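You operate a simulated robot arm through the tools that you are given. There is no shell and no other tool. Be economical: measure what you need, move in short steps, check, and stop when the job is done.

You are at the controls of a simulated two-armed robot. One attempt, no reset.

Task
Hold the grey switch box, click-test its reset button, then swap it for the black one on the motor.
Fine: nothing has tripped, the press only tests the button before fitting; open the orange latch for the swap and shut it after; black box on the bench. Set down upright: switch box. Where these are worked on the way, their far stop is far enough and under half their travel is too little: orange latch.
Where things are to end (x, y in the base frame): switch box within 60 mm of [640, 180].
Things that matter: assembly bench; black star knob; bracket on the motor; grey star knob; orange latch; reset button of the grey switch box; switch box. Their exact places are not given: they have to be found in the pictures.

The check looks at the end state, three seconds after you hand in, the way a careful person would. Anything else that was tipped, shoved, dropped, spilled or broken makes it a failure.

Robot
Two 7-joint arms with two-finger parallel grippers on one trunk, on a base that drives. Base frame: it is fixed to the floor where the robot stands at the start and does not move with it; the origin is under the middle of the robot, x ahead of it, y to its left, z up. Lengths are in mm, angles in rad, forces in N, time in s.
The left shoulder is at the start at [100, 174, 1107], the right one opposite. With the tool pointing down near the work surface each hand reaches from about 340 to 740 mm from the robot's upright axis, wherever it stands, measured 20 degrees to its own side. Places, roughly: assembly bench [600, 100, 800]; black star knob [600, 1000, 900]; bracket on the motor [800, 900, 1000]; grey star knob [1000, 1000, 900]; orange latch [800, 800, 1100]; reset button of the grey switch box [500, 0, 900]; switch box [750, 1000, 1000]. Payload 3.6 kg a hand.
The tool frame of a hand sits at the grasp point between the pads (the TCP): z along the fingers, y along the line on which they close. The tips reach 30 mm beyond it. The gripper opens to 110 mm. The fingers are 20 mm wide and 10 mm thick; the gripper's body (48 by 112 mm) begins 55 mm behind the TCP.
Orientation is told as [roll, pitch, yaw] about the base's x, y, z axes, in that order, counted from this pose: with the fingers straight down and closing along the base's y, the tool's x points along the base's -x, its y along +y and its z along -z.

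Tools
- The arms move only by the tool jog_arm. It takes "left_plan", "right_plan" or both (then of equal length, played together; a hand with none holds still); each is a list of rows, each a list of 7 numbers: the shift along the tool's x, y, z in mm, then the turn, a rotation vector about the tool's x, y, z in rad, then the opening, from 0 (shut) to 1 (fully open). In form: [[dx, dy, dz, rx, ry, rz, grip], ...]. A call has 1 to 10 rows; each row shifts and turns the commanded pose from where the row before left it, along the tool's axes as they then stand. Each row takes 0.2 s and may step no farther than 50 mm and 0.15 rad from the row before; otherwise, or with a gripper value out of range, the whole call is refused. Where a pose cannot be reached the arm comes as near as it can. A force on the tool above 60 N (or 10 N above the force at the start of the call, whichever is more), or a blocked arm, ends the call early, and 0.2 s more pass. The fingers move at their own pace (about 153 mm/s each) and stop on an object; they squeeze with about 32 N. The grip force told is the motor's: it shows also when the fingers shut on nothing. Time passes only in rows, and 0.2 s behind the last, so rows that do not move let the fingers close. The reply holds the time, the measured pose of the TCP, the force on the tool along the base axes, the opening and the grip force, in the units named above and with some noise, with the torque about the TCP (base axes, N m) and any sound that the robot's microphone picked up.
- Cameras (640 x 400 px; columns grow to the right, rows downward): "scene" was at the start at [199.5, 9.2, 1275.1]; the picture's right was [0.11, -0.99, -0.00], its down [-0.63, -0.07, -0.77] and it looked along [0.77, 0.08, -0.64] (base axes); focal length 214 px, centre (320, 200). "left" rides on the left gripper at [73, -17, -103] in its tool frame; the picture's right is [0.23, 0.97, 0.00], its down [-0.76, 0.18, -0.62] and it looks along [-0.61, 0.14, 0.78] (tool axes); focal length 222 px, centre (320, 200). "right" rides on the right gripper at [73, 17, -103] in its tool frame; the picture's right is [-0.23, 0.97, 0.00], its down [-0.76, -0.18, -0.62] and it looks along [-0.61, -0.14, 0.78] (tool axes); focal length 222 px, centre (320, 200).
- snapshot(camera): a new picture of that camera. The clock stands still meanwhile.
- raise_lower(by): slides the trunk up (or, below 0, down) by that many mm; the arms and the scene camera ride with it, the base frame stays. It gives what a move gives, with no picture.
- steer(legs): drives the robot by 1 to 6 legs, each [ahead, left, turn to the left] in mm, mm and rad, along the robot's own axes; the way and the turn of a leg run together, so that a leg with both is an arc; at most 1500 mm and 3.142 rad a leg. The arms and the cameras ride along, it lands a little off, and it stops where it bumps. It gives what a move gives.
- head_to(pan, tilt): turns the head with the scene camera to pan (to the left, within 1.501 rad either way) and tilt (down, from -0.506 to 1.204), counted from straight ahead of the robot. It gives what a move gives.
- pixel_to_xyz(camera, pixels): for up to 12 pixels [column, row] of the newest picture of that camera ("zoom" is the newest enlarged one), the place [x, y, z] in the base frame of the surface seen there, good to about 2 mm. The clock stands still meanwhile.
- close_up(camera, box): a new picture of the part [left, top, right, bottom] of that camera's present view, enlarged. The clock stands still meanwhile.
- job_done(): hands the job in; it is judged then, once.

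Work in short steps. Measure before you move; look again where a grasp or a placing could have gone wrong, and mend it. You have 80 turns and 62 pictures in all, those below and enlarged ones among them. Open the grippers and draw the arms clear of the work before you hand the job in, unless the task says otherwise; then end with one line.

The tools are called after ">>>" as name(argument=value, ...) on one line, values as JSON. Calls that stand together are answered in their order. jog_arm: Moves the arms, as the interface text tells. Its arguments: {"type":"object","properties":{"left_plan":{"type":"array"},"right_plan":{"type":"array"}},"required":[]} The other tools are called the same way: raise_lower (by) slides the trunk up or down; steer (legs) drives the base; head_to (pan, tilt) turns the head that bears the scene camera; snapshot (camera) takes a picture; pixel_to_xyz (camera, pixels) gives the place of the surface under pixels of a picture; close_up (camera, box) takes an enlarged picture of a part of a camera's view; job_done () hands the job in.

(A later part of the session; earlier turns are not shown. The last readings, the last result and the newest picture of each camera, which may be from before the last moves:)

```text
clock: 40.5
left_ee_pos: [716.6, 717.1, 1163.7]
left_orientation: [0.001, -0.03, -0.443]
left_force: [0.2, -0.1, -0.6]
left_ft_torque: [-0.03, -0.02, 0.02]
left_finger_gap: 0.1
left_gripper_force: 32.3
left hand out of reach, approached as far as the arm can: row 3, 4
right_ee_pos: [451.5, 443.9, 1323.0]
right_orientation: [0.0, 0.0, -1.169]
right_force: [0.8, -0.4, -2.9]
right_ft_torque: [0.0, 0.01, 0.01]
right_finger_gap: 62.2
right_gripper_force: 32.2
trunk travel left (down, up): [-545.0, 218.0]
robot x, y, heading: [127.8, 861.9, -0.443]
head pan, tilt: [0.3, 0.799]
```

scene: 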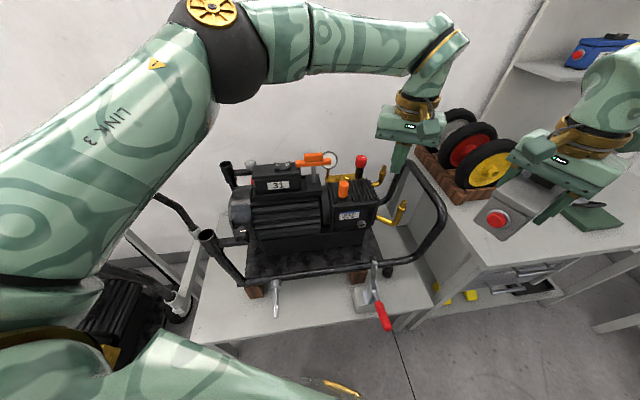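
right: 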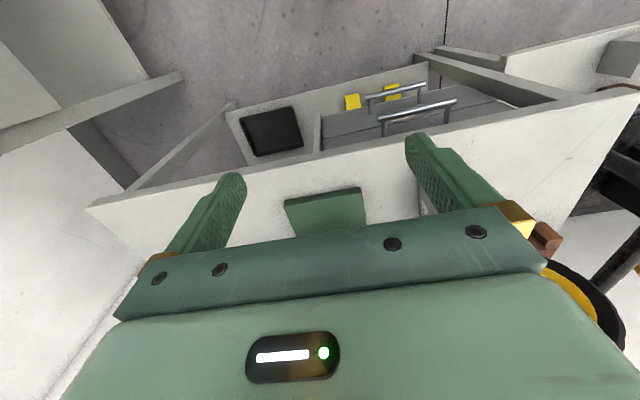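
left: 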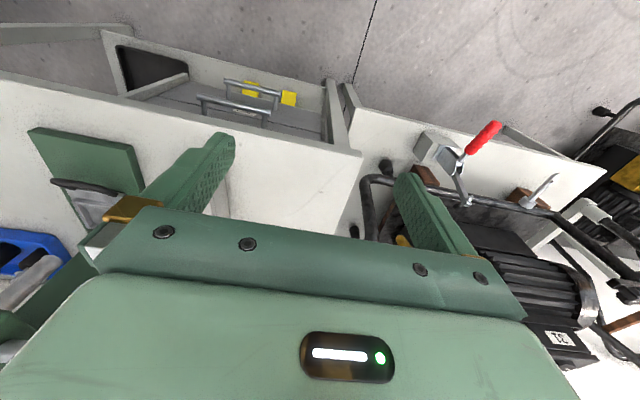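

Still limited at about 608 mm from the axis. I check the base's clearance to the motor bench to drive closer.

>>> head_to(pan=0.2, tilt=1.2)

>>> snapshot(camera="scene")

```text
clock: 41.4
left_ee_pos: [716.8, 716.5, 1164.1]
left_orientation: [0.001, -0.031, -0.441]
left_force: [-0.7, 0.3, -0.8]
left_ft_torque: [0.0, -0.03, 0.01]
left_finger_gap: 0.1
left_gripper_force: 32.5
right_ee_pos: [450.2, 443.1, 1321.2]
right_orientation: [0.0, 0.002, -1.169]
right_force: [-0.4, -0.8, -3.3]
right_ft_torque: [0.01, -0.02, -0.01]
right_finger_gap: 62.0
right_gripper_force: 31.8
trunk travel left (down, up): [-545.0, 218.0]
robot x, y, heading: [127.4, 862.2, -0.443]
head pan, tilt: [0.201, 1.201]
```

```text
35 pictures are left
```

scene: 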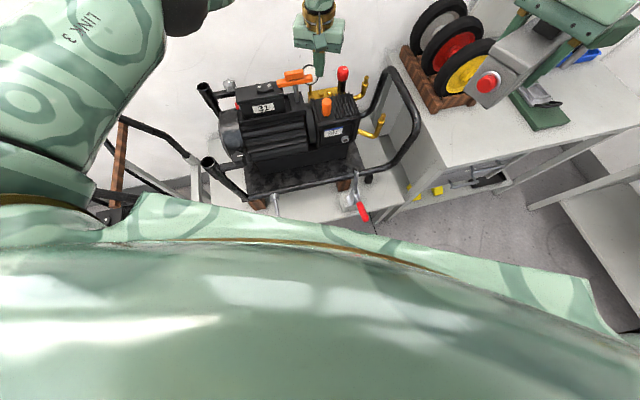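

I measure the near green body edge and the table edge.

>>> pixel_to_xyz(camera="scene", pixels=[[160, 205], [250, 215], [300, 232], [420, 255], [550, 285], [250, 300], [290, 216], [365, 218], [207, 158], [400, 225]])

```text
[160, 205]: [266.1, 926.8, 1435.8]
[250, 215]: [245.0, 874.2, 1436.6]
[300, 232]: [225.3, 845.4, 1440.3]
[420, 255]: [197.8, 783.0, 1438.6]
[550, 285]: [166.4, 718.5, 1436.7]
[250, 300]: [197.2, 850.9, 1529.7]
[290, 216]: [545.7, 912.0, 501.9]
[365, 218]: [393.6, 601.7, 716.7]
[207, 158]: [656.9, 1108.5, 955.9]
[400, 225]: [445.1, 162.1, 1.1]
```

The base front reaches only about 210 mm from the axis, so I can go 100 mm closer in world +x.

>>> steer(legs=[[90, 43, 0]])

>>> head_to(pan=0.35, tilt=0.9)

```text
clock: 42.5
left_ee_pos: [816.3, 716.0, 1164.4]
left_orientation: [-0.002, -0.029, -0.441]
left_force: [0.1, 0.6, -0.1]
left_ft_torque: [-0.01, 0.0, 0.0]
left_finger_gap: 0.0
left_gripper_force: 32.0
right_ee_pos: [550.2, 443.2, 1322.8]
right_orientation: [-0.001, 0.0, -1.169]
right_force: [0.9, -0.8, -3.5]
right_ft_torque: [-0.02, -0.01, 0.01]
right_finger_gap: 62.0
right_gripper_force: 32.0
trunk travel left (down, up): [-545.0, 218.0]
robot x, y, heading: [227.3, 861.8, -0.44]
head pan, tilt: [0.201, 1.201]
```

```text
clock: 43.3
left_ee_pos: [816.3, 716.4, 1163.6]
left_orientation: [0.001, -0.031, -0.442]
left_force: [-0.4, 0.1, -0.1]
left_ft_torque: [-0.02, 0.0, 0.0]
left_finger_gap: 0.0
left_gripper_force: 31.6
right_ee_pos: [549.7, 444.0, 1323.1]
right_orientation: [0.0, 0.002, -1.17]
right_force: [-0.3, -0.5, -2.7]
right_ft_torque: [-0.01, 0.0, 0.01]
right_finger_gap: 61.8
right_gripper_force: 32.1
trunk travel left (down, up): [-545.0, 218.0]
robot x, y, heading: [228.9, 862.1, -0.441]
head pan, tilt: [0.351, 0.901]
```

Now I set the left fingertip in front of the outer bar end and lower it to bar height.

>>> jog_arm(left_plan=[[23, -5.3, 0, 0, 0.03, 0, 0], [23, -5.3, 0, 0, 0, 0, 0], [0, 0, 40, 0, 0, 0, 0], [0, 0, 40, 0, 0, 0, 0]])

>>> snapshot(camera="scene")

```text
clock: 44.3
left_ee_pos: [770.3, 727.2, 1082.7]
left_orientation: [0.0, 0.001, -0.442]
left_force: [-0.7, 0.3, 0.2]
left_ft_torque: [0.0, -0.01, 0.03]
left_finger_gap: 0.0
left_gripper_force: 31.9
right_ee_pos: [550.0, 444.6, 1322.4]
right_orientation: [0.0, 0.001, -1.169]
right_force: [0.7, -0.2, -3.5]
right_ft_torque: [0.0, -0.02, -0.01]
right_finger_gap: 61.9
right_gripper_force: 31.5
trunk travel left (down, up): [-545.0, 218.0]
robot x, y, heading: [222.1, 864.7, -0.443]
head pan, tilt: [0.351, 0.901]
```

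```text
34 pictures are left
```

scene: 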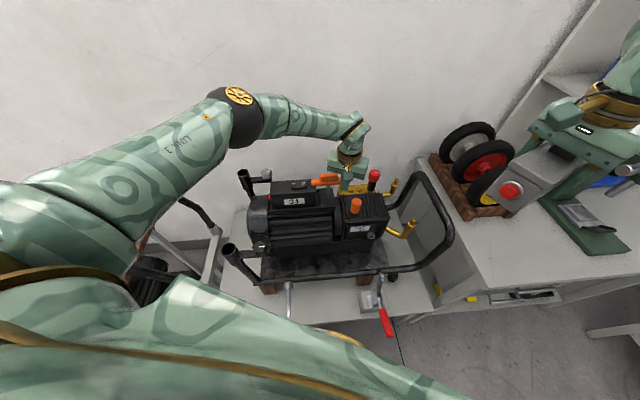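

In position. I push gently in +x on the outer end.

>>> jog_arm(left_plan=[[-9, 4.3, 0, 0, 0, 0, 0], [-5.4, 2.6, 0, 0, 0, 0, 0], [-5.4, 2.6, 0, 0, 0, 0, 0], [-5.4, 2.6, 0, 0, 0, 0, 0]])

>>> close_up(camera="scene", box=[256, 140, 416, 240])

```text
clock: 45.3
left_ee_pos: [787.0, 726.6, 1082.3]
left_orientation: [-0.003, 0.008, -0.443]
left_force: [-43.4, 7.2, -6.9]
left_ft_torque: [0.12, 0.91, 0.31]
left_finger_gap: 0.0
left_gripper_force: 31.8
right_ee_pos: [543.1, 444.8, 1324.1]
right_orientation: [0.006, -0.003, -1.168]
right_force: [-0.4, -0.4, -4.0]
right_ft_torque: [0.0, 0.01, -0.03]
right_finger_gap: 62.0
right_gripper_force: 31.8
trunk travel left (down, up): [-545.0, 218.0]
robot x, y, heading: [223.0, 863.3, -0.441]
head pan, tilt: [0.351, 0.901]
```

```text
4.00 times, centred on (336, 190) of scene
```

zoom: 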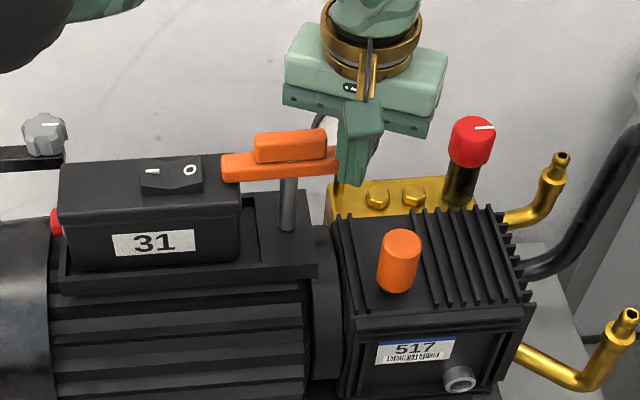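

Blocked at 43 N: closed stop is this way, so it opens the other way. I back off and measure bar and post again.

>>> jog_arm(left_plan=[[20, -9, 0, 0, 0, 0, 0], [0, 0, -40, 0, 0, 0, 0]])

>>> close_up(camera="scene", box=[280, 150, 376, 210])

```text
clock: 45.9
left_ee_pos: [775.4, 726.7, 1126.7]
left_orientation: [0.001, -0.006, -0.442]
left_force: [-0.8, 0.0, 0.4]
left_ft_torque: [-0.02, 0.01, 0.03]
left_finger_gap: 0.2
left_gripper_force: 32.4
right_ee_pos: [548.6, 444.6, 1323.6]
right_orientation: [0.001, 0.0, -1.17]
right_force: [-0.3, 1.8, -3.1]
right_ft_torque: [0.0, 0.0, -0.03]
right_finger_gap: 62.0
right_gripper_force: 31.9
trunk travel left (down, up): [-545.0, 218.0]
robot x, y, heading: [227.3, 866.8, -0.442]
head pan, tilt: [0.351, 0.901]
```

```text
6.67 times, centred on (328, 180) of scene
```

zoom: 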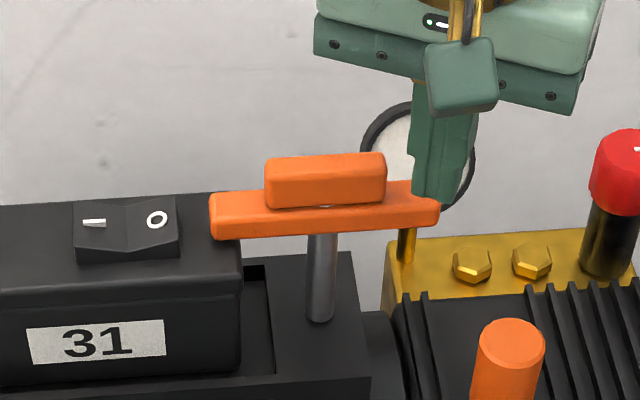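

>>> pixel_to_xyz(camera="zoom", pixels=[[213, 222], [225, 205], [438, 208], [322, 280], [310, 280], [334, 280], [325, 190], [310, 165], [240, 260], [236, 200], [125, 250], [390, 195]])

```text
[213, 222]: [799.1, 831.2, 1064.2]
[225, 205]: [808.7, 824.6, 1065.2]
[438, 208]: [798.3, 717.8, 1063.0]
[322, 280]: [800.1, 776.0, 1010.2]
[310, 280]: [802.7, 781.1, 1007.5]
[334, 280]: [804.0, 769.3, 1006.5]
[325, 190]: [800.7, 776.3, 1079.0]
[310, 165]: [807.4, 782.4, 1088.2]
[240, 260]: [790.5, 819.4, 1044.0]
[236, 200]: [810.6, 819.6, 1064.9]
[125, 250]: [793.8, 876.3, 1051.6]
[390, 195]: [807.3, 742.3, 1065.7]
```

Pivot is at about (807, 775). I move the fingertip in front of the box-side end of the bar and lower it.

>>> jog_arm(left_plan=[[17.5, 39.3, 0, 0, 0, 0, 0], [17.5, 39.3, 0, 0, 0, 0, 0], [0, 0, 22, 0, 0, 0, 0], [0, 0, 22, 0, 0, 0, 0], [-7.2, 3.4, 0, 0, 0, 0, 0], [-8.2, 8.3, 0, 0, 0, 0, 0], [-9.1, 6.5, 0, 0, 0, 0, 0]])

>>> close_up(camera="scene", box=[270, 140, 398, 220])

```text
clock: 47.5
left_ee_pos: [806.9, 818.1, 1079.6]
left_orientation: [0.0, 0.001, -0.443]
left_force: [-0.2, -0.3, 1.0]
left_ft_torque: [0.0, 0.04, 0.02]
left_finger_gap: 0.0
left_gripper_force: 32.0
right_ee_pos: [550.7, 444.1, 1322.3]
right_orientation: [0.001, 0.002, -1.17]
right_force: [0.7, 0.0, -3.1]
right_ft_torque: [-0.03, -0.03, -0.02]
right_finger_gap: 61.7
right_gripper_force: 32.3
trunk travel left (down, up): [-545.0, 218.0]
robot x, y, heading: [226.3, 867.0, -0.443]
head pan, tilt: [0.351, 0.901]
```

```text
5.00 times, centred on (334, 180) of scene
```

zoom: 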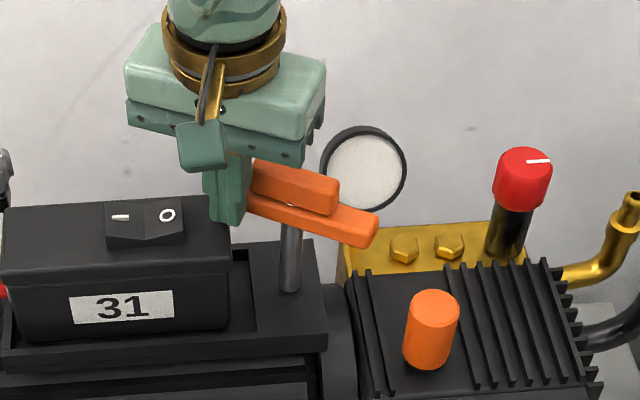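

The latch turns freely this way. I continue along the arc to 90° and beyond to its stop.

>>> jog_arm(left_plan=[[-10.4, 3.8, 0, 0, 0, 0, 0], [-11.4, 0.4, 0, 0, 0, 0, 0], [-11.6, -2.3, 0, 0, 0, 0, 0], [-9.5, -4.9, 0, 0, 0, 0, 0], [-5.5, -4.7, 0, 0, 0, 0, 0]])

>>> close_up(camera="scene", box=[270, 140, 398, 220])

```text
clock: 48.7
left_ee_pos: [830.9, 805.7, 1079.2]
left_orientation: [-0.001, 0.0, -0.442]
left_force: [0.4, -0.7, 0.0]
left_ft_torque: [0.0, 0.0, 0.01]
left_finger_gap: 0.0
left_gripper_force: 31.8
left hand out of reach, approached as far as the arm can: row 3, 4
right_ee_pos: [549.4, 442.1, 1322.2]
right_orientation: [0.001, 0.001, -1.17]
right_force: [0.7, -0.4, -3.5]
right_ft_torque: [0.02, 0.01, -0.04]
right_finger_gap: 61.9
right_gripper_force: 32.3
trunk travel left (down, up): [-545.0, 218.0]
robot x, y, heading: [226.0, 863.0, -0.439]
head pan, tilt: [0.351, 0.901]
```

```text
5.00 times, centred on (334, 180) of scene
```

zoom: 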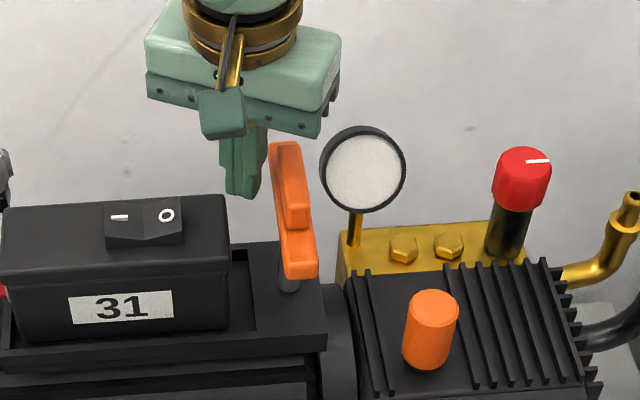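

The latch is open to about 80–90°. I measure its ends.

>>> pixel_to_xyz(camera="zoom", pixels=[[300, 255], [285, 250], [312, 250], [276, 150], [287, 275], [297, 215]])

```text
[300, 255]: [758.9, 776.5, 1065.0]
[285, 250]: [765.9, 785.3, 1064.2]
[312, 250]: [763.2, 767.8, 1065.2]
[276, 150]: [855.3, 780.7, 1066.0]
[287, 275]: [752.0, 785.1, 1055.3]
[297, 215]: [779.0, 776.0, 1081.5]
```

The bar stands at about 90°, clear of the box. Now I raise the left hand, move above the black box and yaw to −π/2 with the gripper opening.

>>> jog_arm(left_plan=[[0, 0, -45, 0, 0, 0, 0], [30, 34, -25, 0, 0, 0, 0], [30, 34, 0, 0, 0, 0, 0.85], [0, 0, 0, 0, 0, 0.141, 0.85], [0, 0, 0, 0, 0, 0.141, 0.85], [0, 0, 0, 0, 0, 0.141, 0.85], [0, 0, 0, 0, 0, 0.141, 0.85], [0, 0, 0, 0, 0, 0.141, 0.85], [0, 0, 0, 0, 0, 0.141, 0.85], [0, 0, 0, 0, 0, 0.141, 0.85]])

```text
refused: row 2 steps farther than a row can; nothing moved
```

Row 2 was 51.8 mm; resending shorter.

>>> jog_arm(left_plan=[[0, 0, -45, 0, 0, 0, 0], [30, 34, -15, 0, 0, 0, 0], [30, 34, 0, 0, 0, 0, 0.85], [0, 0, 0, 0, 0, 0.141, 0.85], [0, 0, 0, 0, 0, 0.141, 0.85], [0, 0, 0, 0, 0, 0.141, 0.85], [0, 0, 0, 0, 0, 0.141, 0.85], [0, 0, 0, 0, 0, 0.141, 0.85], [0, 0, 0, 0, 0, 0.141, 0.85], [0, 0, 0, 0, 0, 0.141, 0.85]])

```text
clock: 50.9
left_ee_pos: [800.8, 897.6, 1148.4]
left_orientation: [0.002, -0.006, -0.633]
left_force: [0.3, 0.4, 1.3]
left_ft_torque: [-0.03, 0.01, 0.0]
left_finger_gap: 93.6
left_gripper_force: 0.1
left hand out of reach, approached as far as the arm can: row 5, 6, 7, 8, 9, 10
right_ee_pos: [549.8, 444.6, 1322.3]
right_orientation: [0.0, 0.002, -1.168]
right_force: [0.0, -0.5, -2.5]
right_ft_torque: [0.0, -0.03, -0.03]
right_finger_gap: 61.7
right_gripper_force: 31.1
trunk travel left (down, up): [-545.0, 218.0]
robot x, y, heading: [226.4, 864.2, -0.443]
head pan, tilt: [0.351, 0.901]
```

The left wrist stops near yaw −0.63; the left hand turns the other way, so I try toward +π/2, which grips the black box equally well.

>>> jog_arm(left_plan=[[0, 0, 0, 0, 0, -0.147, 0.85], [0, 0, 0, 0, 0, -0.147, 0.85], [0, 0, 0, 0, 0, -0.147, 0.85], [0, 0, 0, 0, 0, -0.147, 0.85], [0, 0, 0, 0, 0, -0.147, 0.85], [0, 0, 0, 0, 0, -0.147, 0.85], [0, 0, 0, 0, 0, -0.147, 0.85], [0, 0, 0, 0, 0, -0.147, 0.85], [0, 0, 0, 0, 0, -0.147, 0.85], [0, 0, 0, 0, 0, -0.147, 0.85]])

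>>> jog_arm(left_plan=[[0, 0, 0, 0, 0, -0.147, 0.85], [0, 0, 0, 0, 0, -0.147, 0.85], [0, 0, 0, 0, 0, -0.147, 0.85], [0, 0, 0, 0, 0, -0.147, 0.85], [0, 0, 0, 0, 0, -0.147, 0.85]])

```text
clock: 53.1
left_ee_pos: [801.2, 898.3, 1149.8]
left_orientation: [-0.005, -0.001, 0.84]
left_force: [0.1, 0.1, 0.6]
left_ft_torque: [0.0, -0.02, 0.0]
left_finger_gap: 93.5
left_gripper_force: 0.0
right_ee_pos: [549.7, 443.5, 1323.5]
right_orientation: [-0.001, 0.003, -1.17]
right_force: [0.2, 0.2, -3.1]
right_ft_torque: [0.0, 0.0, -0.04]
right_finger_gap: 62.0
right_gripper_force: 31.6
trunk travel left (down, up): [-545.0, 218.0]
robot x, y, heading: [224.6, 864.2, -0.44]
head pan, tilt: [0.351, 0.901]
```

```text
clock: 54.3
left_ee_pos: [800.9, 897.8, 1150.2]
left_orientation: [-0.005, 0.002, 1.576]
left_force: [0.7, 0.3, -0.3]
left_ft_torque: [-0.01, 0.0, 0.01]
left_finger_gap: 93.7
left_gripper_force: 0.2
right_ee_pos: [549.5, 443.9, 1323.1]
right_orientation: [0.001, 0.002, -1.17]
right_force: [1.1, -0.1, -2.7]
right_ft_torque: [-0.02, 0.03, -0.01]
right_finger_gap: 61.6
right_gripper_force: 31.8
trunk travel left (down, up): [-545.0, 218.0]
robot x, y, heading: [224.6, 866.0, -0.441]
head pan, tilt: [0.351, 0.901]
```

The left hand reached yaw +π/2. I descend over the black box to TCP z≈1016 and grip.

>>> jog_arm(left_plan=[[4, -8, 35, 0, 0, 0, 0.85], [0, 0, 40, 0, 0, 0, 0.85], [0, 0, 40, 0, 0, 0, 0.85], [0, 0, 19, 0, 0, 0, 0.85]])

>>> close_up(camera="scene", box=[240, 130, 400, 230])

>>> snapshot(camera="left")

```text
clock: 55.3
left_ee_pos: [810.0, 891.8, 1015.0]
left_orientation: [-0.005, 0.001, 1.573]
left_force: [0.1, 0.8, 0.7]
left_ft_torque: [-0.02, 0.0, 0.01]
left_finger_gap: 93.4
left_gripper_force: 0.1
right_ee_pos: [549.9, 443.7, 1322.8]
right_orientation: [-0.001, 0.002, -1.169]
right_force: [0.0, -0.2, -3.3]
right_ft_torque: [-0.01, 0.0, 0.01]
right_finger_gap: 61.7
right_gripper_force: 32.3
trunk travel left (down, up): [-545.0, 218.0]
robot x, y, heading: [223.7, 862.5, -0.443]
head pan, tilt: [0.351, 0.901]
```

```text
4.00 times, centred on (320, 180) of scene
```

zoom: 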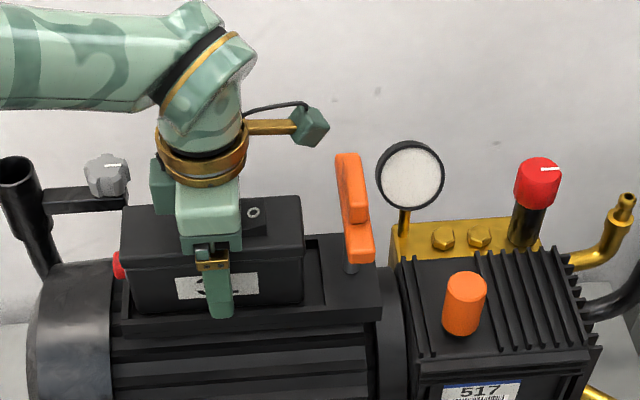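

```text
28 pictures are left
```

left: 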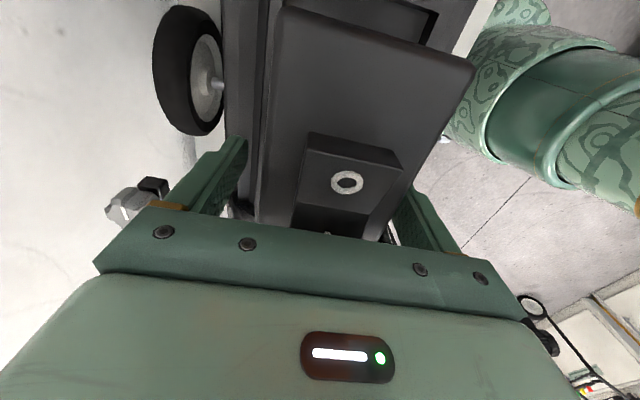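

Fingers straddle the box well. I close and lift in small steps.

>>> jog_arm(left_plan=[[0, 0, 0, 0, 0, 0, 0], [0, 0, 0, 0, 0, 0, 0], [0, 0, -8, 0, 0, 0, 0], [0, 0, -15, 0, 0, 0, 0], [0, 0, -25, 0, 0, 0, 0], [0, 0, -40, 0, 0, 0, 0], [0, 0, -40, 0, 0, 0, 0]])

>>> close_up(camera="scene", box=[240, 110, 400, 210])

```text
clock: 56.9
left_ee_pos: [809.3, 894.3, 1145.2]
left_orientation: [-0.005, 0.002, 1.573]
left_force: [0.2, 0.2, -2.8]
left_ft_torque: [-0.03, -0.03, 0.0]
left_finger_gap: 62.1
left_gripper_force: 31.9
right_ee_pos: [549.0, 442.9, 1322.2]
right_orientation: [-0.001, 0.002, -1.17]
right_force: [-0.8, 0.1, -2.5]
right_ft_torque: [0.01, -0.01, -0.01]
right_finger_gap: 62.3
right_gripper_force: 31.8
trunk travel left (down, up): [-545.0, 218.0]
robot x, y, heading: [224.6, 861.1, -0.437]
head pan, tilt: [0.351, 0.901]
```

```text
4.00 times, centred on (320, 160) of scene
```

zoom: 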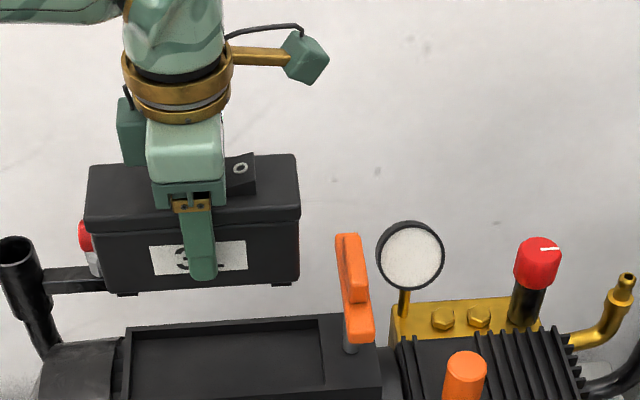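

The black box is out. I measure the bracket tray's cavity for the insertion.

>>> close_up(camera="scene", box=[260, 170, 356, 230])

>>> pixel_to_xyz(camera="zoom", pixels=[[80, 140], [250, 110], [400, 95], [250, 185], [80, 230], [410, 200], [250, 225], [420, 120], [250, 100], [75, 170], [250, 150], [68, 165]])

```text
6.67 times, centred on (308, 200) of scene
```

zoom: 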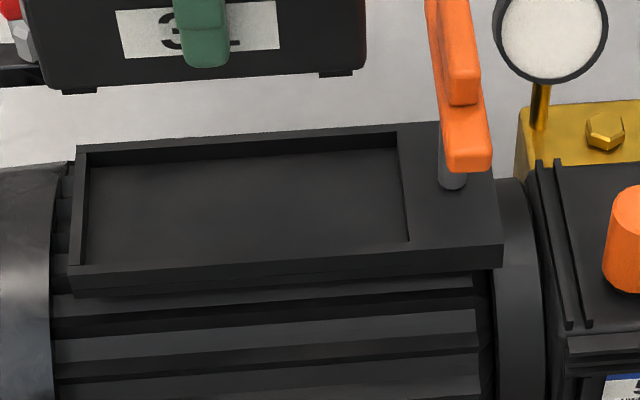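

```text
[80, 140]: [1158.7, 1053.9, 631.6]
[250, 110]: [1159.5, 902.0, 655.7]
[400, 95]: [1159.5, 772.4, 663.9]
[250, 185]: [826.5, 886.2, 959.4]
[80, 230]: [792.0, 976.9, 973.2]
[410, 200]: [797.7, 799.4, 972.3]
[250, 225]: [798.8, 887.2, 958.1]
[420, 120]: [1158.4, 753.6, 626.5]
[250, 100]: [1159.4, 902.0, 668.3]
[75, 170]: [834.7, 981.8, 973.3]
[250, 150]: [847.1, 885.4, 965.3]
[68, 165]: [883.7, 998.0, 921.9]
```

Measuring the cavity's inner edges more exactly.

>>> pixel_to_xyz(camera="zoom", pixels=[[250, 245], [250, 251], [250, 256], [250, 260], [250, 146], [250, 158], [250, 165], [84, 210], [90, 210], [98, 210], [402, 210], [408, 210]])

>>> pixel_to_xyz(camera="zoom", pixels=[[44, 70], [361, 55], [95, 90], [60, 90], [340, 72], [100, 70], [340, 50]])

```text
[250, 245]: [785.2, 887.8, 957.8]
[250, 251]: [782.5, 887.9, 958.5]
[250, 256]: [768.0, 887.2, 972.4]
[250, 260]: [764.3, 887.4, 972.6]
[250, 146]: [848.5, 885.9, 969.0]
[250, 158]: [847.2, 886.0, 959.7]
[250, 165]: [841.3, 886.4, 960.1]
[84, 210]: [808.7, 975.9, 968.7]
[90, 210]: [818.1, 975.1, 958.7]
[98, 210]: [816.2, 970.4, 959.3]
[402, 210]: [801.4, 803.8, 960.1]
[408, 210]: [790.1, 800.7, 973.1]
```

```text
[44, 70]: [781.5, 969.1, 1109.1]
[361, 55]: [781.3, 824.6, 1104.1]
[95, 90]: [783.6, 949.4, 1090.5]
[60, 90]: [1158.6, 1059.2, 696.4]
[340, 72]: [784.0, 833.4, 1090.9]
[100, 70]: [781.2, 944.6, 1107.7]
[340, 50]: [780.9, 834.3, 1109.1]
```

Cavity: x 770–848, y 802–976, floor z 959. I retract the left hand with the black box, then turn back to heading 0 and shift left so the right hand can insert the grey box.

>>> jog_arm(left_plan=[[-16, 33, -10, 0, 0, 0, 0], [-16, 33, -10, 0, 0, 0, 0], [-16, 33, -10, 0, 0, 0, 0]])

>>> steer(legs=[[0, 0, 0.44], [0, 150, 0]])

>>> head_to(pan=-0.15, tilt=0.9)

>>> snapshot(camera="scene")

```text
clock: 57.7
left_ee_pos: [710.2, 942.1, 1174.2]
left_orientation: [-0.007, 0.004, 1.571]
left_force: [-0.6, 0.0, -4.1]
left_ft_torque: [-0.05, -0.01, 0.02]
left_finger_gap: 61.8
left_gripper_force: 31.9
right_ee_pos: [550.1, 444.5, 1322.7]
right_orientation: [0.0, -0.001, -1.169]
right_force: [-0.1, -0.4, -4.2]
right_ft_torque: [-0.02, -0.03, 0.01]
right_finger_gap: 61.8
right_gripper_force: 31.9
trunk travel left (down, up): [-545.0, 218.0]
robot x, y, heading: [222.8, 863.2, -0.442]
head pan, tilt: [0.351, 0.901]
```

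```text
clock: 60.4
left_ee_pos: [630.6, 1288.1, 1172.7]
left_orientation: [-0.005, 0.002, 2.007]
left_force: [-0.4, 0.4, -2.3]
left_ft_torque: [-0.01, -0.05, 0.03]
left_finger_gap: 61.9
left_gripper_force: 31.9
right_ee_pos: [698.7, 768.3, 1322.6]
right_orientation: [0.001, 0.002, -0.732]
right_force: [0.9, 0.0, -2.1]
right_ft_torque: [0.01, 0.02, 0.01]
right_finger_gap: 61.8
right_gripper_force: 31.8
trunk travel left (down, up): [-545.0, 218.0]
robot x, y, heading: [225.1, 1010.2, -0.005]
head pan, tilt: [0.351, 0.901]
```

```text
clock: 61.3
left_ee_pos: [632.3, 1288.0, 1173.4]
left_orientation: [-0.005, 0.001, 2.009]
left_force: [-1.0, -0.2, -3.1]
left_ft_torque: [0.0, -0.01, -0.03]
left_finger_gap: 61.7
left_gripper_force: 32.4
right_ee_pos: [697.5, 767.6, 1322.0]
right_orientation: [0.0, 0.003, -0.734]
right_force: [-0.5, -0.2, -3.4]
right_ft_torque: [-0.02, 0.01, 0.03]
right_finger_gap: 61.9
right_gripper_force: 32.0
trunk travel left (down, up): [-545.0, 218.0]
robot x, y, heading: [222.4, 1007.1, -0.007]
head pan, tilt: [-0.15, 0.901]
```

```text
25 pictures are left
```

scene: 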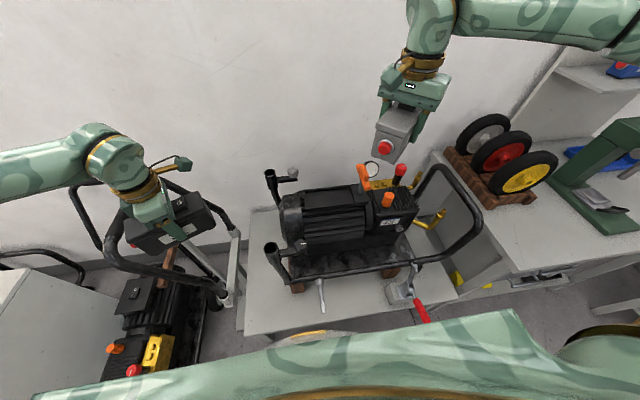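

Clear view. I lower the right hand, yaw it to −π/2 and bring the grey box above the tray.

>>> jog_arm(right_plan=[[0, 0, 17, 0, 0, 0.1395, 0], [0, 0, 17, 0, 0, 0.1395, 0], [0, 0, 17, 0, 0, 0.1395, 0], [0, 0, 17, 0, 0, 0.1395, 0], [0, 0, 17, 0, 0, 0.1395, 0], [0, 0, 17, 0, 0, 0.1395, 0], [31, 28, 12, 0, 0, 0, 0], [31, 28, 12, 0, 0, 0, 0], [31, 28, 12, 0, 0, 0, 0], [31, 28, 12, 0, 0, 0, 0]])

```text
clock: 63.5
left_ee_pos: [633.9, 1291.1, 1171.9]
left_orientation: [-0.003, 0.004, 2.008]
left_force: [0.3, 1.2, -3.5]
left_ft_torque: [-0.05, 0.0, 0.01]
left_finger_gap: 61.7
left_gripper_force: 32.2
right_ee_pos: [810.5, 896.6, 1172.1]
right_orientation: [-0.002, 0.0, -1.568]
right_force: [0.6, 0.2, -2.8]
right_ft_torque: [-0.02, 0.04, 0.02]
right_finger_gap: 61.8
right_gripper_force: 32.4
trunk travel left (down, up): [-545.0, 218.0]
robot x, y, heading: [226.0, 1014.1, -0.005]
head pan, tilt: [-0.15, 0.901]
```

Right over it. I descend to z≈1060 and check alignment.

>>> jog_arm(right_plan=[[-4, -1, 38, 0, 0, 0, 0], [0, 0, 38, 0, 0, 0, 0], [0, 0, 36, 0, 0, 0, 0]])

>>> close_up(camera="scene", box=[265, 125, 409, 215])

>>> pixel_to_xyz(camera="zoom", pixels=[[100, 200], [120, 230], [300, 200], [300, 230], [200, 230]])

```text
clock: 64.3
left_ee_pos: [632.1, 1288.7, 1171.8]
left_orientation: [-0.007, 0.003, 2.01]
left_force: [-0.7, 0.3, -3.3]
left_ft_torque: [-0.02, -0.02, -0.01]
left_finger_gap: 61.7
left_gripper_force: 31.8
right_ee_pos: [806.9, 888.8, 1059.2]
right_orientation: [0.001, 0.002, -1.569]
right_force: [0.2, 0.6, -3.5]
right_ft_torque: [-0.01, -0.01, 0.0]
right_finger_gap: 61.9
right_gripper_force: 32.1
trunk travel left (down, up): [-545.0, 218.0]
robot x, y, heading: [224.7, 1011.3, -0.005]
head pan, tilt: [-0.15, 0.901]
```

```text
4.44 times, centred on (337, 170) of scene
```

zoom: 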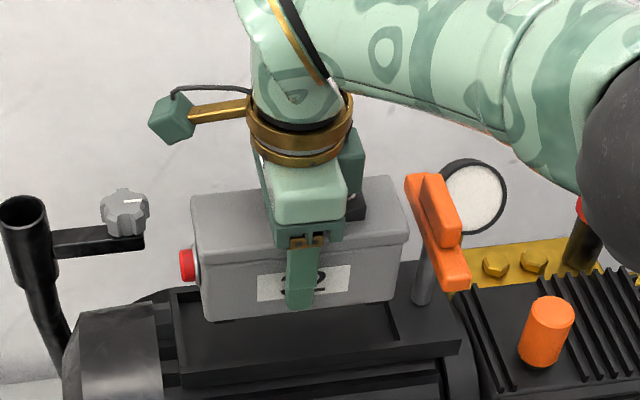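

```text
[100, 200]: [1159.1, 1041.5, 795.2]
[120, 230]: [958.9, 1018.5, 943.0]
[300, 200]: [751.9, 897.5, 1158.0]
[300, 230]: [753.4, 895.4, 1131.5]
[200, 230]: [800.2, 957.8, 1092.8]
```

The box looks aligned, but the right elbow comes near the red knob in view; I measure both and the box's ends.

>>> pixel_to_xyz(camera="zoom", pixels=[[600, 200], [630, 250], [580, 210], [595, 240], [205, 300], [388, 285], [230, 300], [380, 280], [215, 335], [393, 325]])

```text
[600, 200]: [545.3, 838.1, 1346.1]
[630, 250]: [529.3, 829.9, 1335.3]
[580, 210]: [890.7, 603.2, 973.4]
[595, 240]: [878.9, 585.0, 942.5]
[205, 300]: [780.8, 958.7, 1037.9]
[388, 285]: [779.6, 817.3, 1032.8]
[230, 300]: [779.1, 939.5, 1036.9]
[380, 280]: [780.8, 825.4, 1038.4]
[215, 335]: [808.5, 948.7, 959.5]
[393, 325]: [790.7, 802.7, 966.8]
```

The elbow is high and clear. I shift by (+2, +4) mm and lower to seat, slowly at the end.

>>> jog_arm(right_plan=[[4, 2, 15, 0, 0, 0, 0], [0, 0, 15, 0, 0, 0, 0], [0, 0, 10, 0, 0, 0, 0], [0, 0, 5, 0, 0, 0, 0], [0, 0, 3, 0, 0, 0, 0]])

```text
clock: 65.5
left_ee_pos: [632.6, 1289.3, 1173.5]
left_orientation: [-0.004, 0.003, 2.007]
left_force: [0.3, 1.1, -3.1]
left_ft_torque: [-0.02, -0.02, 0.02]
left_finger_gap: 62.1
left_gripper_force: 31.8
right_ee_pos: [797.6, 893.9, 1019.7]
right_orientation: [0.0, 0.001, -1.568]
right_force: [0.8, -0.7, 7.3]
right_ft_torque: [0.12, 0.26, -0.08]
right_finger_gap: 62.0
right_gripper_force: 31.8
right hand out of reach, approached as far as the arm can: row 2, 3, 5
trunk travel left (down, up): [-545.0, 218.0]
robot x, y, heading: [224.2, 1013.5, -0.006]
head pan, tilt: [-0.15, 0.901]
```

The right arm ran short of reach there and the box touches the rim (10 N). I lift it, and lower the trunk 100 mm for better reach, keeping the left hand high.

>>> jog_arm(right_plan=[[0, 0, -40, 0, 0, 0, 0], [0, 6, -40, 0, 0, 0, 0], [0, 6, -40, 0, 0, 0, 0], [0, 0, -10, 0, 0, 0, 0]], left_plan=[[0, 0, -25, 0, 0, 0, 0], [0, 0, -25, 0, 0, 0, 0], [0, 0, -25, 0, 0, 0, 0], [0, 0, -25, 0, 0, 0, 0]])

>>> raise_lower(by=-100)

```text
clock: 66.5
left_ee_pos: [629.6, 1288.9, 1274.4]
left_orientation: [-0.005, 0.002, 2.008]
left_force: [0.5, 0.2, -3.3]
left_ft_torque: [-0.02, -0.02, 0.0]
left_finger_gap: 62.0
left_gripper_force: 32.0
right_ee_pos: [828.6, 899.9, 1143.9]
right_orientation: [-0.002, 0.001, -1.57]
right_force: [0.2, -0.2, -2.8]
right_ft_torque: [0.01, -0.01, -0.01]
right_finger_gap: 61.8
right_gripper_force: 32.4
right hand out of reach, approached as far as the arm can: row 1, 2, 3
trunk travel left (down, up): [-545.0, 218.0]
robot x, y, heading: [228.8, 1010.6, -0.006]
head pan, tilt: [-0.15, 0.901]
```

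```text
clock: 67.8
left_ee_pos: [630.6, 1288.2, 1173.1]
left_orientation: [-0.006, 0.003, 2.007]
left_force: [-0.4, -0.2, -2.9]
left_ft_torque: [0.01, 0.0, 0.04]
left_finger_gap: 61.7
left_gripper_force: 31.8
right_ee_pos: [831.0, 898.4, 1026.7]
right_orientation: [-0.034, 0.0, -1.57]
right_force: [-0.7, -0.2, 7.3]
right_ft_torque: [-0.1, -0.15, -0.22]
right_finger_gap: 61.9
right_gripper_force: 31.8
trunk travel left (down, up): [-445.0, 318.0]
robot x, y, heading: [225.3, 1012.7, -0.008]
head pan, tilt: [-0.15, 0.901]
```

The box now touches at the rear rim, x is 20 mm too far. I lift 25 mm, correct the place and the slight tilt.

>>> jog_arm(right_plan=[[0, 0, -20, 0, 0, 0, 0], [-5, -10, -10, 0, 0.034, 0, 0], [0, -10, 0, 0, 0, 0, 0], [0, 0, 0, 0, 0, 0, 0]])

```text
clock: 68.8
left_ee_pos: [631.4, 1289.6, 1172.9]
left_orientation: [-0.006, 0.002, 2.006]
left_force: [-0.5, 0.3, -3.1]
left_ft_torque: [-0.04, -0.06, -0.02]
left_finger_gap: 61.9
left_gripper_force: 32.0
right_ee_pos: [839.4, 898.2, 1050.6]
right_orientation: [-0.035, 0.036, -1.571]
right_force: [1.0, -0.3, -3.3]
right_ft_torque: [-0.03, 0.0, -0.01]
right_finger_gap: 61.8
right_gripper_force: 32.3
right hand out of reach, approached as far as the arm can: row 1, 2, 3
trunk travel left (down, up): [-445.0, 318.0]
robot x, y, heading: [225.9, 1014.6, -0.002]
head pan, tilt: [-0.15, 0.901]
```

Still clipped. I raise the hand well up and level it to see whether the arm recovers.

>>> jog_arm(right_plan=[[0, 0, -30, -0.035, -0.036, 0, 0], [0, 0, -30, 0, 0, 0, 0], [-5, -10, -20, 0, 0, 0, 0], [0, -10, 0, 0, 0, 0, 0], [0, -10, 0, 0, 0, 0, 0]])

>>> snapshot(camera="scene")

```text
clock: 70.0
left_ee_pos: [631.1, 1289.0, 1173.0]
left_orientation: [-0.006, 0.003, 2.007]
left_force: [-0.5, -0.5, -2.9]
left_ft_torque: [0.0, -0.02, -0.03]
left_finger_gap: 61.8
left_gripper_force: 32.1
right_ee_pos: [850.6, 898.8, 1129.6]
right_orientation: [-0.002, -0.002, -1.57]
right_force: [0.5, -0.1, -3.3]
right_ft_torque: [0.01, -0.02, 0.0]
right_finger_gap: 62.3
right_gripper_force: 32.2
right hand out of reach, approached as far as the arm can: row 1, 3, 4, 5
trunk travel left (down, up): [-445.0, 318.0]
robot x, y, heading: [224.9, 1011.2, -0.007]
head pan, tilt: [-0.15, 0.901]
```

```text
23 pictures are left
```

scene: 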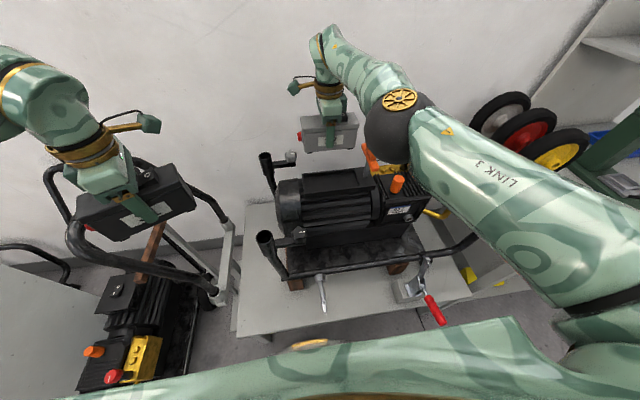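

The arm seems stuck at a joint limit in this stance. The left grasp worked well from a mirrored stance, so I go to its mirror image: trunk +100, robot at about (225, 926) heading +0.44.

>>> raise_lower(by=100)

>>> steer(legs=[[0, -85, 0], [0, 0, 0.44]])

>>> head_to(pan=-0.35, tilt=0.9)

```text
clock: 71.4
left_ee_pos: [632.2, 1288.8, 1272.0]
left_orientation: [-0.003, 0.001, 2.006]
left_force: [-0.3, -0.4, -3.4]
left_ft_torque: [0.0, 0.0, 0.01]
left_finger_gap: 62.0
left_gripper_force: 32.4
right_ee_pos: [845.5, 900.5, 1244.9]
right_orientation: [0.025, 0.0, -1.57]
right_force: [1.2, 0.7, -2.1]
right_ft_torque: [0.0, 0.04, -0.04]
right_finger_gap: 61.6
right_gripper_force: 31.9
trunk travel left (down, up): [-545.0, 218.0]
robot x, y, heading: [223.8, 1012.2, -0.006]
head pan, tilt: [-0.15, 0.901]
```

```text
clock: 73.7
left_ee_pos: [474.7, 1350.5, 1273.4]
left_orientation: [-0.004, 0.003, 2.445]
left_force: [-0.2, 0.4, -1.5]
left_ft_torque: [0.0, -0.02, 0.01]
left_finger_gap: 62.0
left_gripper_force: 32.2
right_ee_pos: [834.9, 1088.1, 1244.8]
right_orientation: [0.024, 0.001, -1.132]
right_force: [-0.2, 0.3, -2.9]
right_ft_torque: [0.01, -0.02, -0.01]
right_finger_gap: 62.1
right_gripper_force: 31.8
trunk travel left (down, up): [-545.0, 218.0]
robot x, y, heading: [225.4, 926.9, 0.433]
head pan, tilt: [-0.15, 0.901]
```

```text
clock: 74.5
left_ee_pos: [476.3, 1349.4, 1271.3]
left_orientation: [-0.006, 0.005, 2.447]
left_force: [-0.4, -0.8, -3.2]
left_ft_torque: [-0.01, -0.04, -0.03]
left_finger_gap: 61.7
left_gripper_force: 32.4
right_ee_pos: [834.8, 1089.0, 1244.3]
right_orientation: [0.024, 0.001, -1.132]
right_force: [0.5, 0.2, -3.7]
right_ft_torque: [-0.03, 0.0, 0.0]
right_finger_gap: 62.0
right_gripper_force: 31.8
trunk travel left (down, up): [-545.0, 218.0]
robot x, y, heading: [226.5, 925.2, 0.431]
head pan, tilt: [-0.351, 0.901]
```

Now I draw the right hand back over the tray, finishing yaw −π/2 and levelling.

>>> jog_arm(right_plan=[[-33.3, -21.4, 8, 0, 0, 0, 0], [-33.3, -21.4, 8, 0, 0, 0, 0], [-33.3, -21.4, 8, 0, 0, 0, 0], [-33.3, -21.4, 8, 0, 0, 0, 0], [-33.3, -21.4, 8, 0.024, 0, 0, 0], [0, 0, 0, 0, 0, 0.146, 0], [0, 0, 0, 0, 0, 0.146, 0], [0, 0, 0, 0, 0, 0.146, 0]])

>>> snapshot(camera="scene")

```text
clock: 76.3
left_ee_pos: [475.8, 1349.0, 1272.3]
left_orientation: [-0.005, 0.0, 2.445]
left_force: [0.3, -0.8, -3.6]
left_ft_torque: [-0.03, 0.03, 0.0]
left_finger_gap: 61.9
left_gripper_force: 32.0
right_ee_pos: [809.4, 892.9, 1201.5]
right_orientation: [-0.001, -0.001, -1.573]
right_force: [-0.9, -0.4, -2.6]
right_ft_torque: [0.03, -0.02, -0.01]
right_finger_gap: 61.9
right_gripper_force: 32.4
trunk travel left (down, up): [-545.0, 218.0]
robot x, y, heading: [223.4, 927.5, 0.435]
head pan, tilt: [-0.351, 0.901]
```

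```text
22 pictures are left
```

scene: 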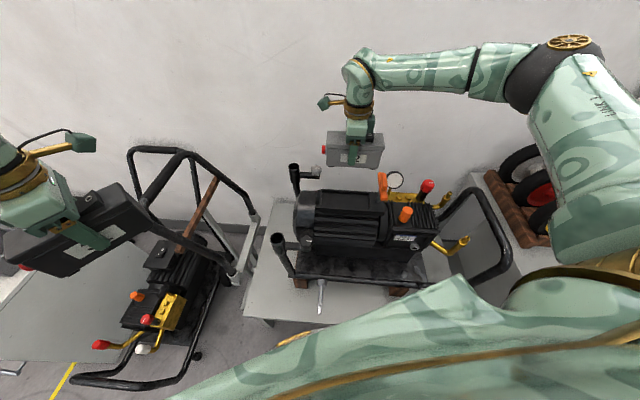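

Exactly over the tray, and unclipped. I descend to z≈1035.

>>> jog_arm(right_plan=[[0, 0, 42, 0, 0, 0, 0], [0, 0, 42, 0, 0, 0, 0], [0, 0, 42, 0, 0, 0, 0], [0, 0, 40, 0, 0, 0, 0]])

>>> close_up(camera="scene", box=[270, 130, 430, 230])

```text
clock: 77.3
left_ee_pos: [475.1, 1348.9, 1272.6]
left_orientation: [-0.005, 0.002, 2.448]
left_force: [0.5, -0.4, -3.4]
left_ft_torque: [-0.03, -0.01, -0.02]
left_finger_gap: 61.8
left_gripper_force: 31.9
right_ee_pos: [809.7, 892.5, 1035.4]
right_orientation: [0.001, -0.001, -1.571]
right_force: [-0.1, 0.2, -2.7]
right_ft_torque: [0.02, 0.04, -0.02]
right_finger_gap: 62.2
right_gripper_force: 31.8
trunk travel left (down, up): [-545.0, 218.0]
robot x, y, heading: [223.6, 926.8, 0.434]
head pan, tilt: [-0.351, 0.901]
```

```text
4.00 times, centred on (350, 180) of scene
```

zoom: 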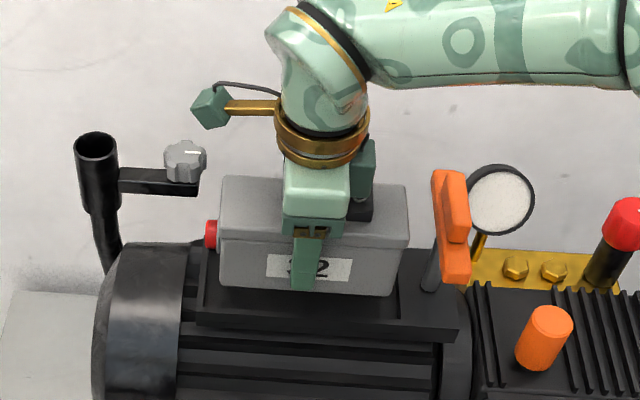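

The box is centred over the cavity. I lower it gently to the floor of the tray.

>>> jog_arm(right_plan=[[0, 0, 12, 0, 0, 0, 0], [0, 0, 7, 0, 0, 0, 0], [0, 0, 3, 0, 0, 0, 0], [0, 0, 2, 0, 0, 0, 0]])

```text
clock: 78.3
left_ee_pos: [476.5, 1350.6, 1271.1]
left_orientation: [-0.005, 0.002, 2.447]
left_force: [0.1, -0.1, -2.7]
left_ft_torque: [-0.05, -0.01, 0.01]
left_finger_gap: 61.9
left_gripper_force: 31.9
right_ee_pos: [809.4, 892.3, 1012.3]
right_orientation: [0.001, -0.001, -1.569]
right_force: [-0.2, 1.2, -3.1]
right_ft_torque: [0.03, -0.04, 0.02]
right_finger_gap: 61.9
right_gripper_force: 31.7
trunk travel left (down, up): [-545.0, 218.0]
robot x, y, heading: [223.7, 927.0, 0.435]
head pan, tilt: [-0.351, 0.901]
```

Still bearing its weight; a few mm more.

>>> jog_arm(right_plan=[[0, 0, 1.5, 0, 0, 0, 0], [0, 0, 1.5, 0, 0, 0, 0], [0, 0, 1, 0, 0, 0, 0]])

```text
clock: 79.1
left_ee_pos: [472.8, 1348.9, 1273.6]
left_orientation: [-0.006, 0.004, 2.447]
left_force: [-0.3, -0.5, -2.6]
left_ft_torque: [-0.02, 0.04, -0.02]
left_finger_gap: 62.1
left_gripper_force: 32.1
right_ee_pos: [809.2, 892.1, 1010.9]
right_orientation: [0.005, 0.003, -1.573]
right_force: [1.7, -2.4, 22.1]
right_ft_torque: [-0.58, 0.61, 0.2]
right_finger_gap: 61.8
right_gripper_force: 31.4
trunk travel left (down, up): [-545.0, 218.0]
robot x, y, heading: [227.6, 926.7, 0.44]
head pan, tilt: [-0.351, 0.901]
```

Seated at z≈1011 as predicted. I ease, open, and rise.

>>> jog_arm(right_plan=[[0, 0, -1.5, 0, 0, 0, 0], [0, 0, 0, 0, 0, 0, 0.8], [0, 0, 0, 0, 0, 0, 0.8], [0, 0, -30, 0, 0, 0, 0.8], [0, 0, -45, 0, 0, 0, 0.8], [0, 0, -45, 0, 0, 0, 0.8], [0, 0, -30, 0, 0, 0, 0]])

>>> close_up(camera="scene", box=[270, 130, 430, 230])

```text
clock: 80.7
left_ee_pos: [475.5, 1350.6, 1272.7]
left_orientation: [-0.005, 0.003, 2.447]
left_force: [0.1, -0.1, -2.7]
left_ft_torque: [-0.04, -0.05, 0.0]
left_finger_gap: 62.0
left_gripper_force: 32.2
right_ee_pos: [808.7, 891.9, 1161.4]
right_orientation: [0.0, 0.001, -1.57]
right_force: [0.2, -0.4, 0.6]
right_ft_torque: [0.0, 0.0, -0.01]
right_finger_gap: 0.0
right_gripper_force: 31.8
trunk travel left (down, up): [-545.0, 218.0]
robot x, y, heading: [225.4, 925.4, 0.437]
head pan, tilt: [-0.351, 0.901]
```

```text
4.00 times, centred on (350, 180) of scene
```

zoom: 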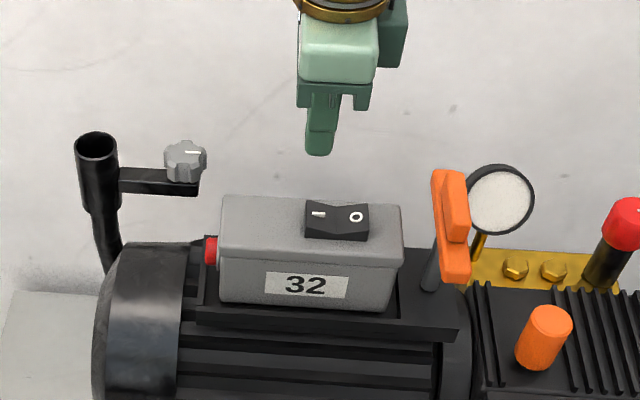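

The grey box sits level in the bracket. Now I bring the closed right fingertips beside the latch's near end to swing it shut.

>>> jog_arm(right_plan=[[-44.5, -19.4, 0, 0, 0, 0, 0], [-44.5, -19.4, 0, 0, 0, 0, 0], [0, 0, 40, 0, 0, 0, 0], [0, 0, 38, 0, 0, 0, 0]])

>>> close_up(camera="scene", box=[300, 130, 428, 210])

```text
clock: 81.7
left_ee_pos: [475.9, 1349.1, 1272.4]
left_orientation: [-0.005, 0.002, 2.447]
left_force: [-0.8, 0.2, -3.0]
left_ft_torque: [0.02, -0.02, -0.01]
left_finger_gap: 61.9
left_gripper_force: 32.4
right_ee_pos: [769.3, 803.1, 1082.5]
right_orientation: [0.0, 0.003, -1.571]
right_force: [-0.3, -0.7, -0.4]
right_ft_torque: [-0.02, 0.0, 0.03]
right_finger_gap: 0.2
right_gripper_force: 31.5
trunk travel left (down, up): [-545.0, 218.0]
robot x, y, heading: [224.5, 927.2, 0.434]
head pan, tilt: [-0.351, 0.901]
```

```text
5.00 times, centred on (364, 170) of scene
```

zoom: 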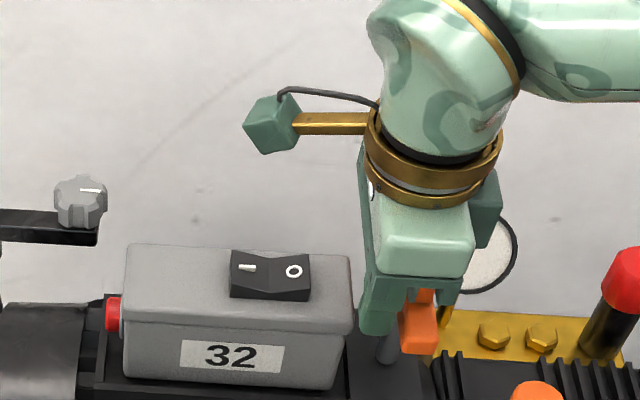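

Finger sits beside the bar. I sweep along the arc to close.

>>> jog_arm(right_plan=[[-6, 0.7, 0, 0, 0, 0, 0], [-13.5, -5, 0, 0, 0, 0, 0], [-15, 0, 0, 0, 0, 0, 0], [-14, 5, 0, 0, 0, 0, 0], [-6.5, 5, 0, 0, 0, 0, 0], [-5, 4.4, 0, 0, 0, 0, 0], [-4.4, 6, 0, 0, 0, 0, 0]])

>>> close_up(camera="scene", box=[300, 130, 428, 210])

```text
clock: 83.3
left_ee_pos: [475.2, 1349.6, 1273.1]
left_orientation: [-0.004, 0.004, 2.446]
left_force: [-0.2, 0.1, -3.5]
left_ft_torque: [-0.03, 0.0, 0.06]
left_finger_gap: 61.9
left_gripper_force: 32.3
right_ee_pos: [785.2, 737.7, 1081.0]
right_orientation: [-0.001, 0.0, -1.57]
right_force: [-0.3, 0.1, -0.3]
right_ft_torque: [-0.01, 0.01, 0.01]
right_finger_gap: 0.0
right_gripper_force: 32.6
trunk travel left (down, up): [-545.0, 218.0]
robot x, y, heading: [227.6, 929.5, 0.431]
head pan, tilt: [-0.351, 0.901]
```

```text
5.00 times, centred on (364, 170) of scene
```

zoom: 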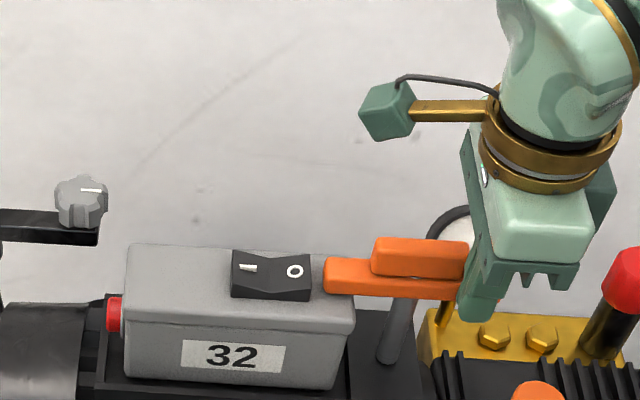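

The latch is over the grey box again. I push +x a few mm to feel the closed stop.

>>> jog_arm(right_plan=[[0, 1.5, 0, 0, 0, 0, 0], [0, 1.5, 0, 0, 0, 0, 0], [0, 1, 0, 0, 0, 0, 0]])

```text
clock: 84.1
left_ee_pos: [472.4, 1349.0, 1272.9]
left_orientation: [-0.006, 0.004, 2.446]
left_force: [0.0, -1.0, -2.7]
left_ft_torque: [-0.01, -0.01, 0.01]
left_finger_gap: 61.9
left_gripper_force: 32.4
right_ee_pos: [787.3, 739.1, 1082.1]
right_orientation: [-0.002, 0.002, -1.568]
right_force: [-19.5, 0.0, -4.3]
right_ft_torque: [-0.04, -0.1, 0.23]
right_finger_gap: 0.0
right_gripper_force: 31.6
trunk travel left (down, up): [-545.0, 218.0]
robot x, y, heading: [224.9, 926.6, 0.434]
head pan, tilt: [-0.351, 0.901]
```

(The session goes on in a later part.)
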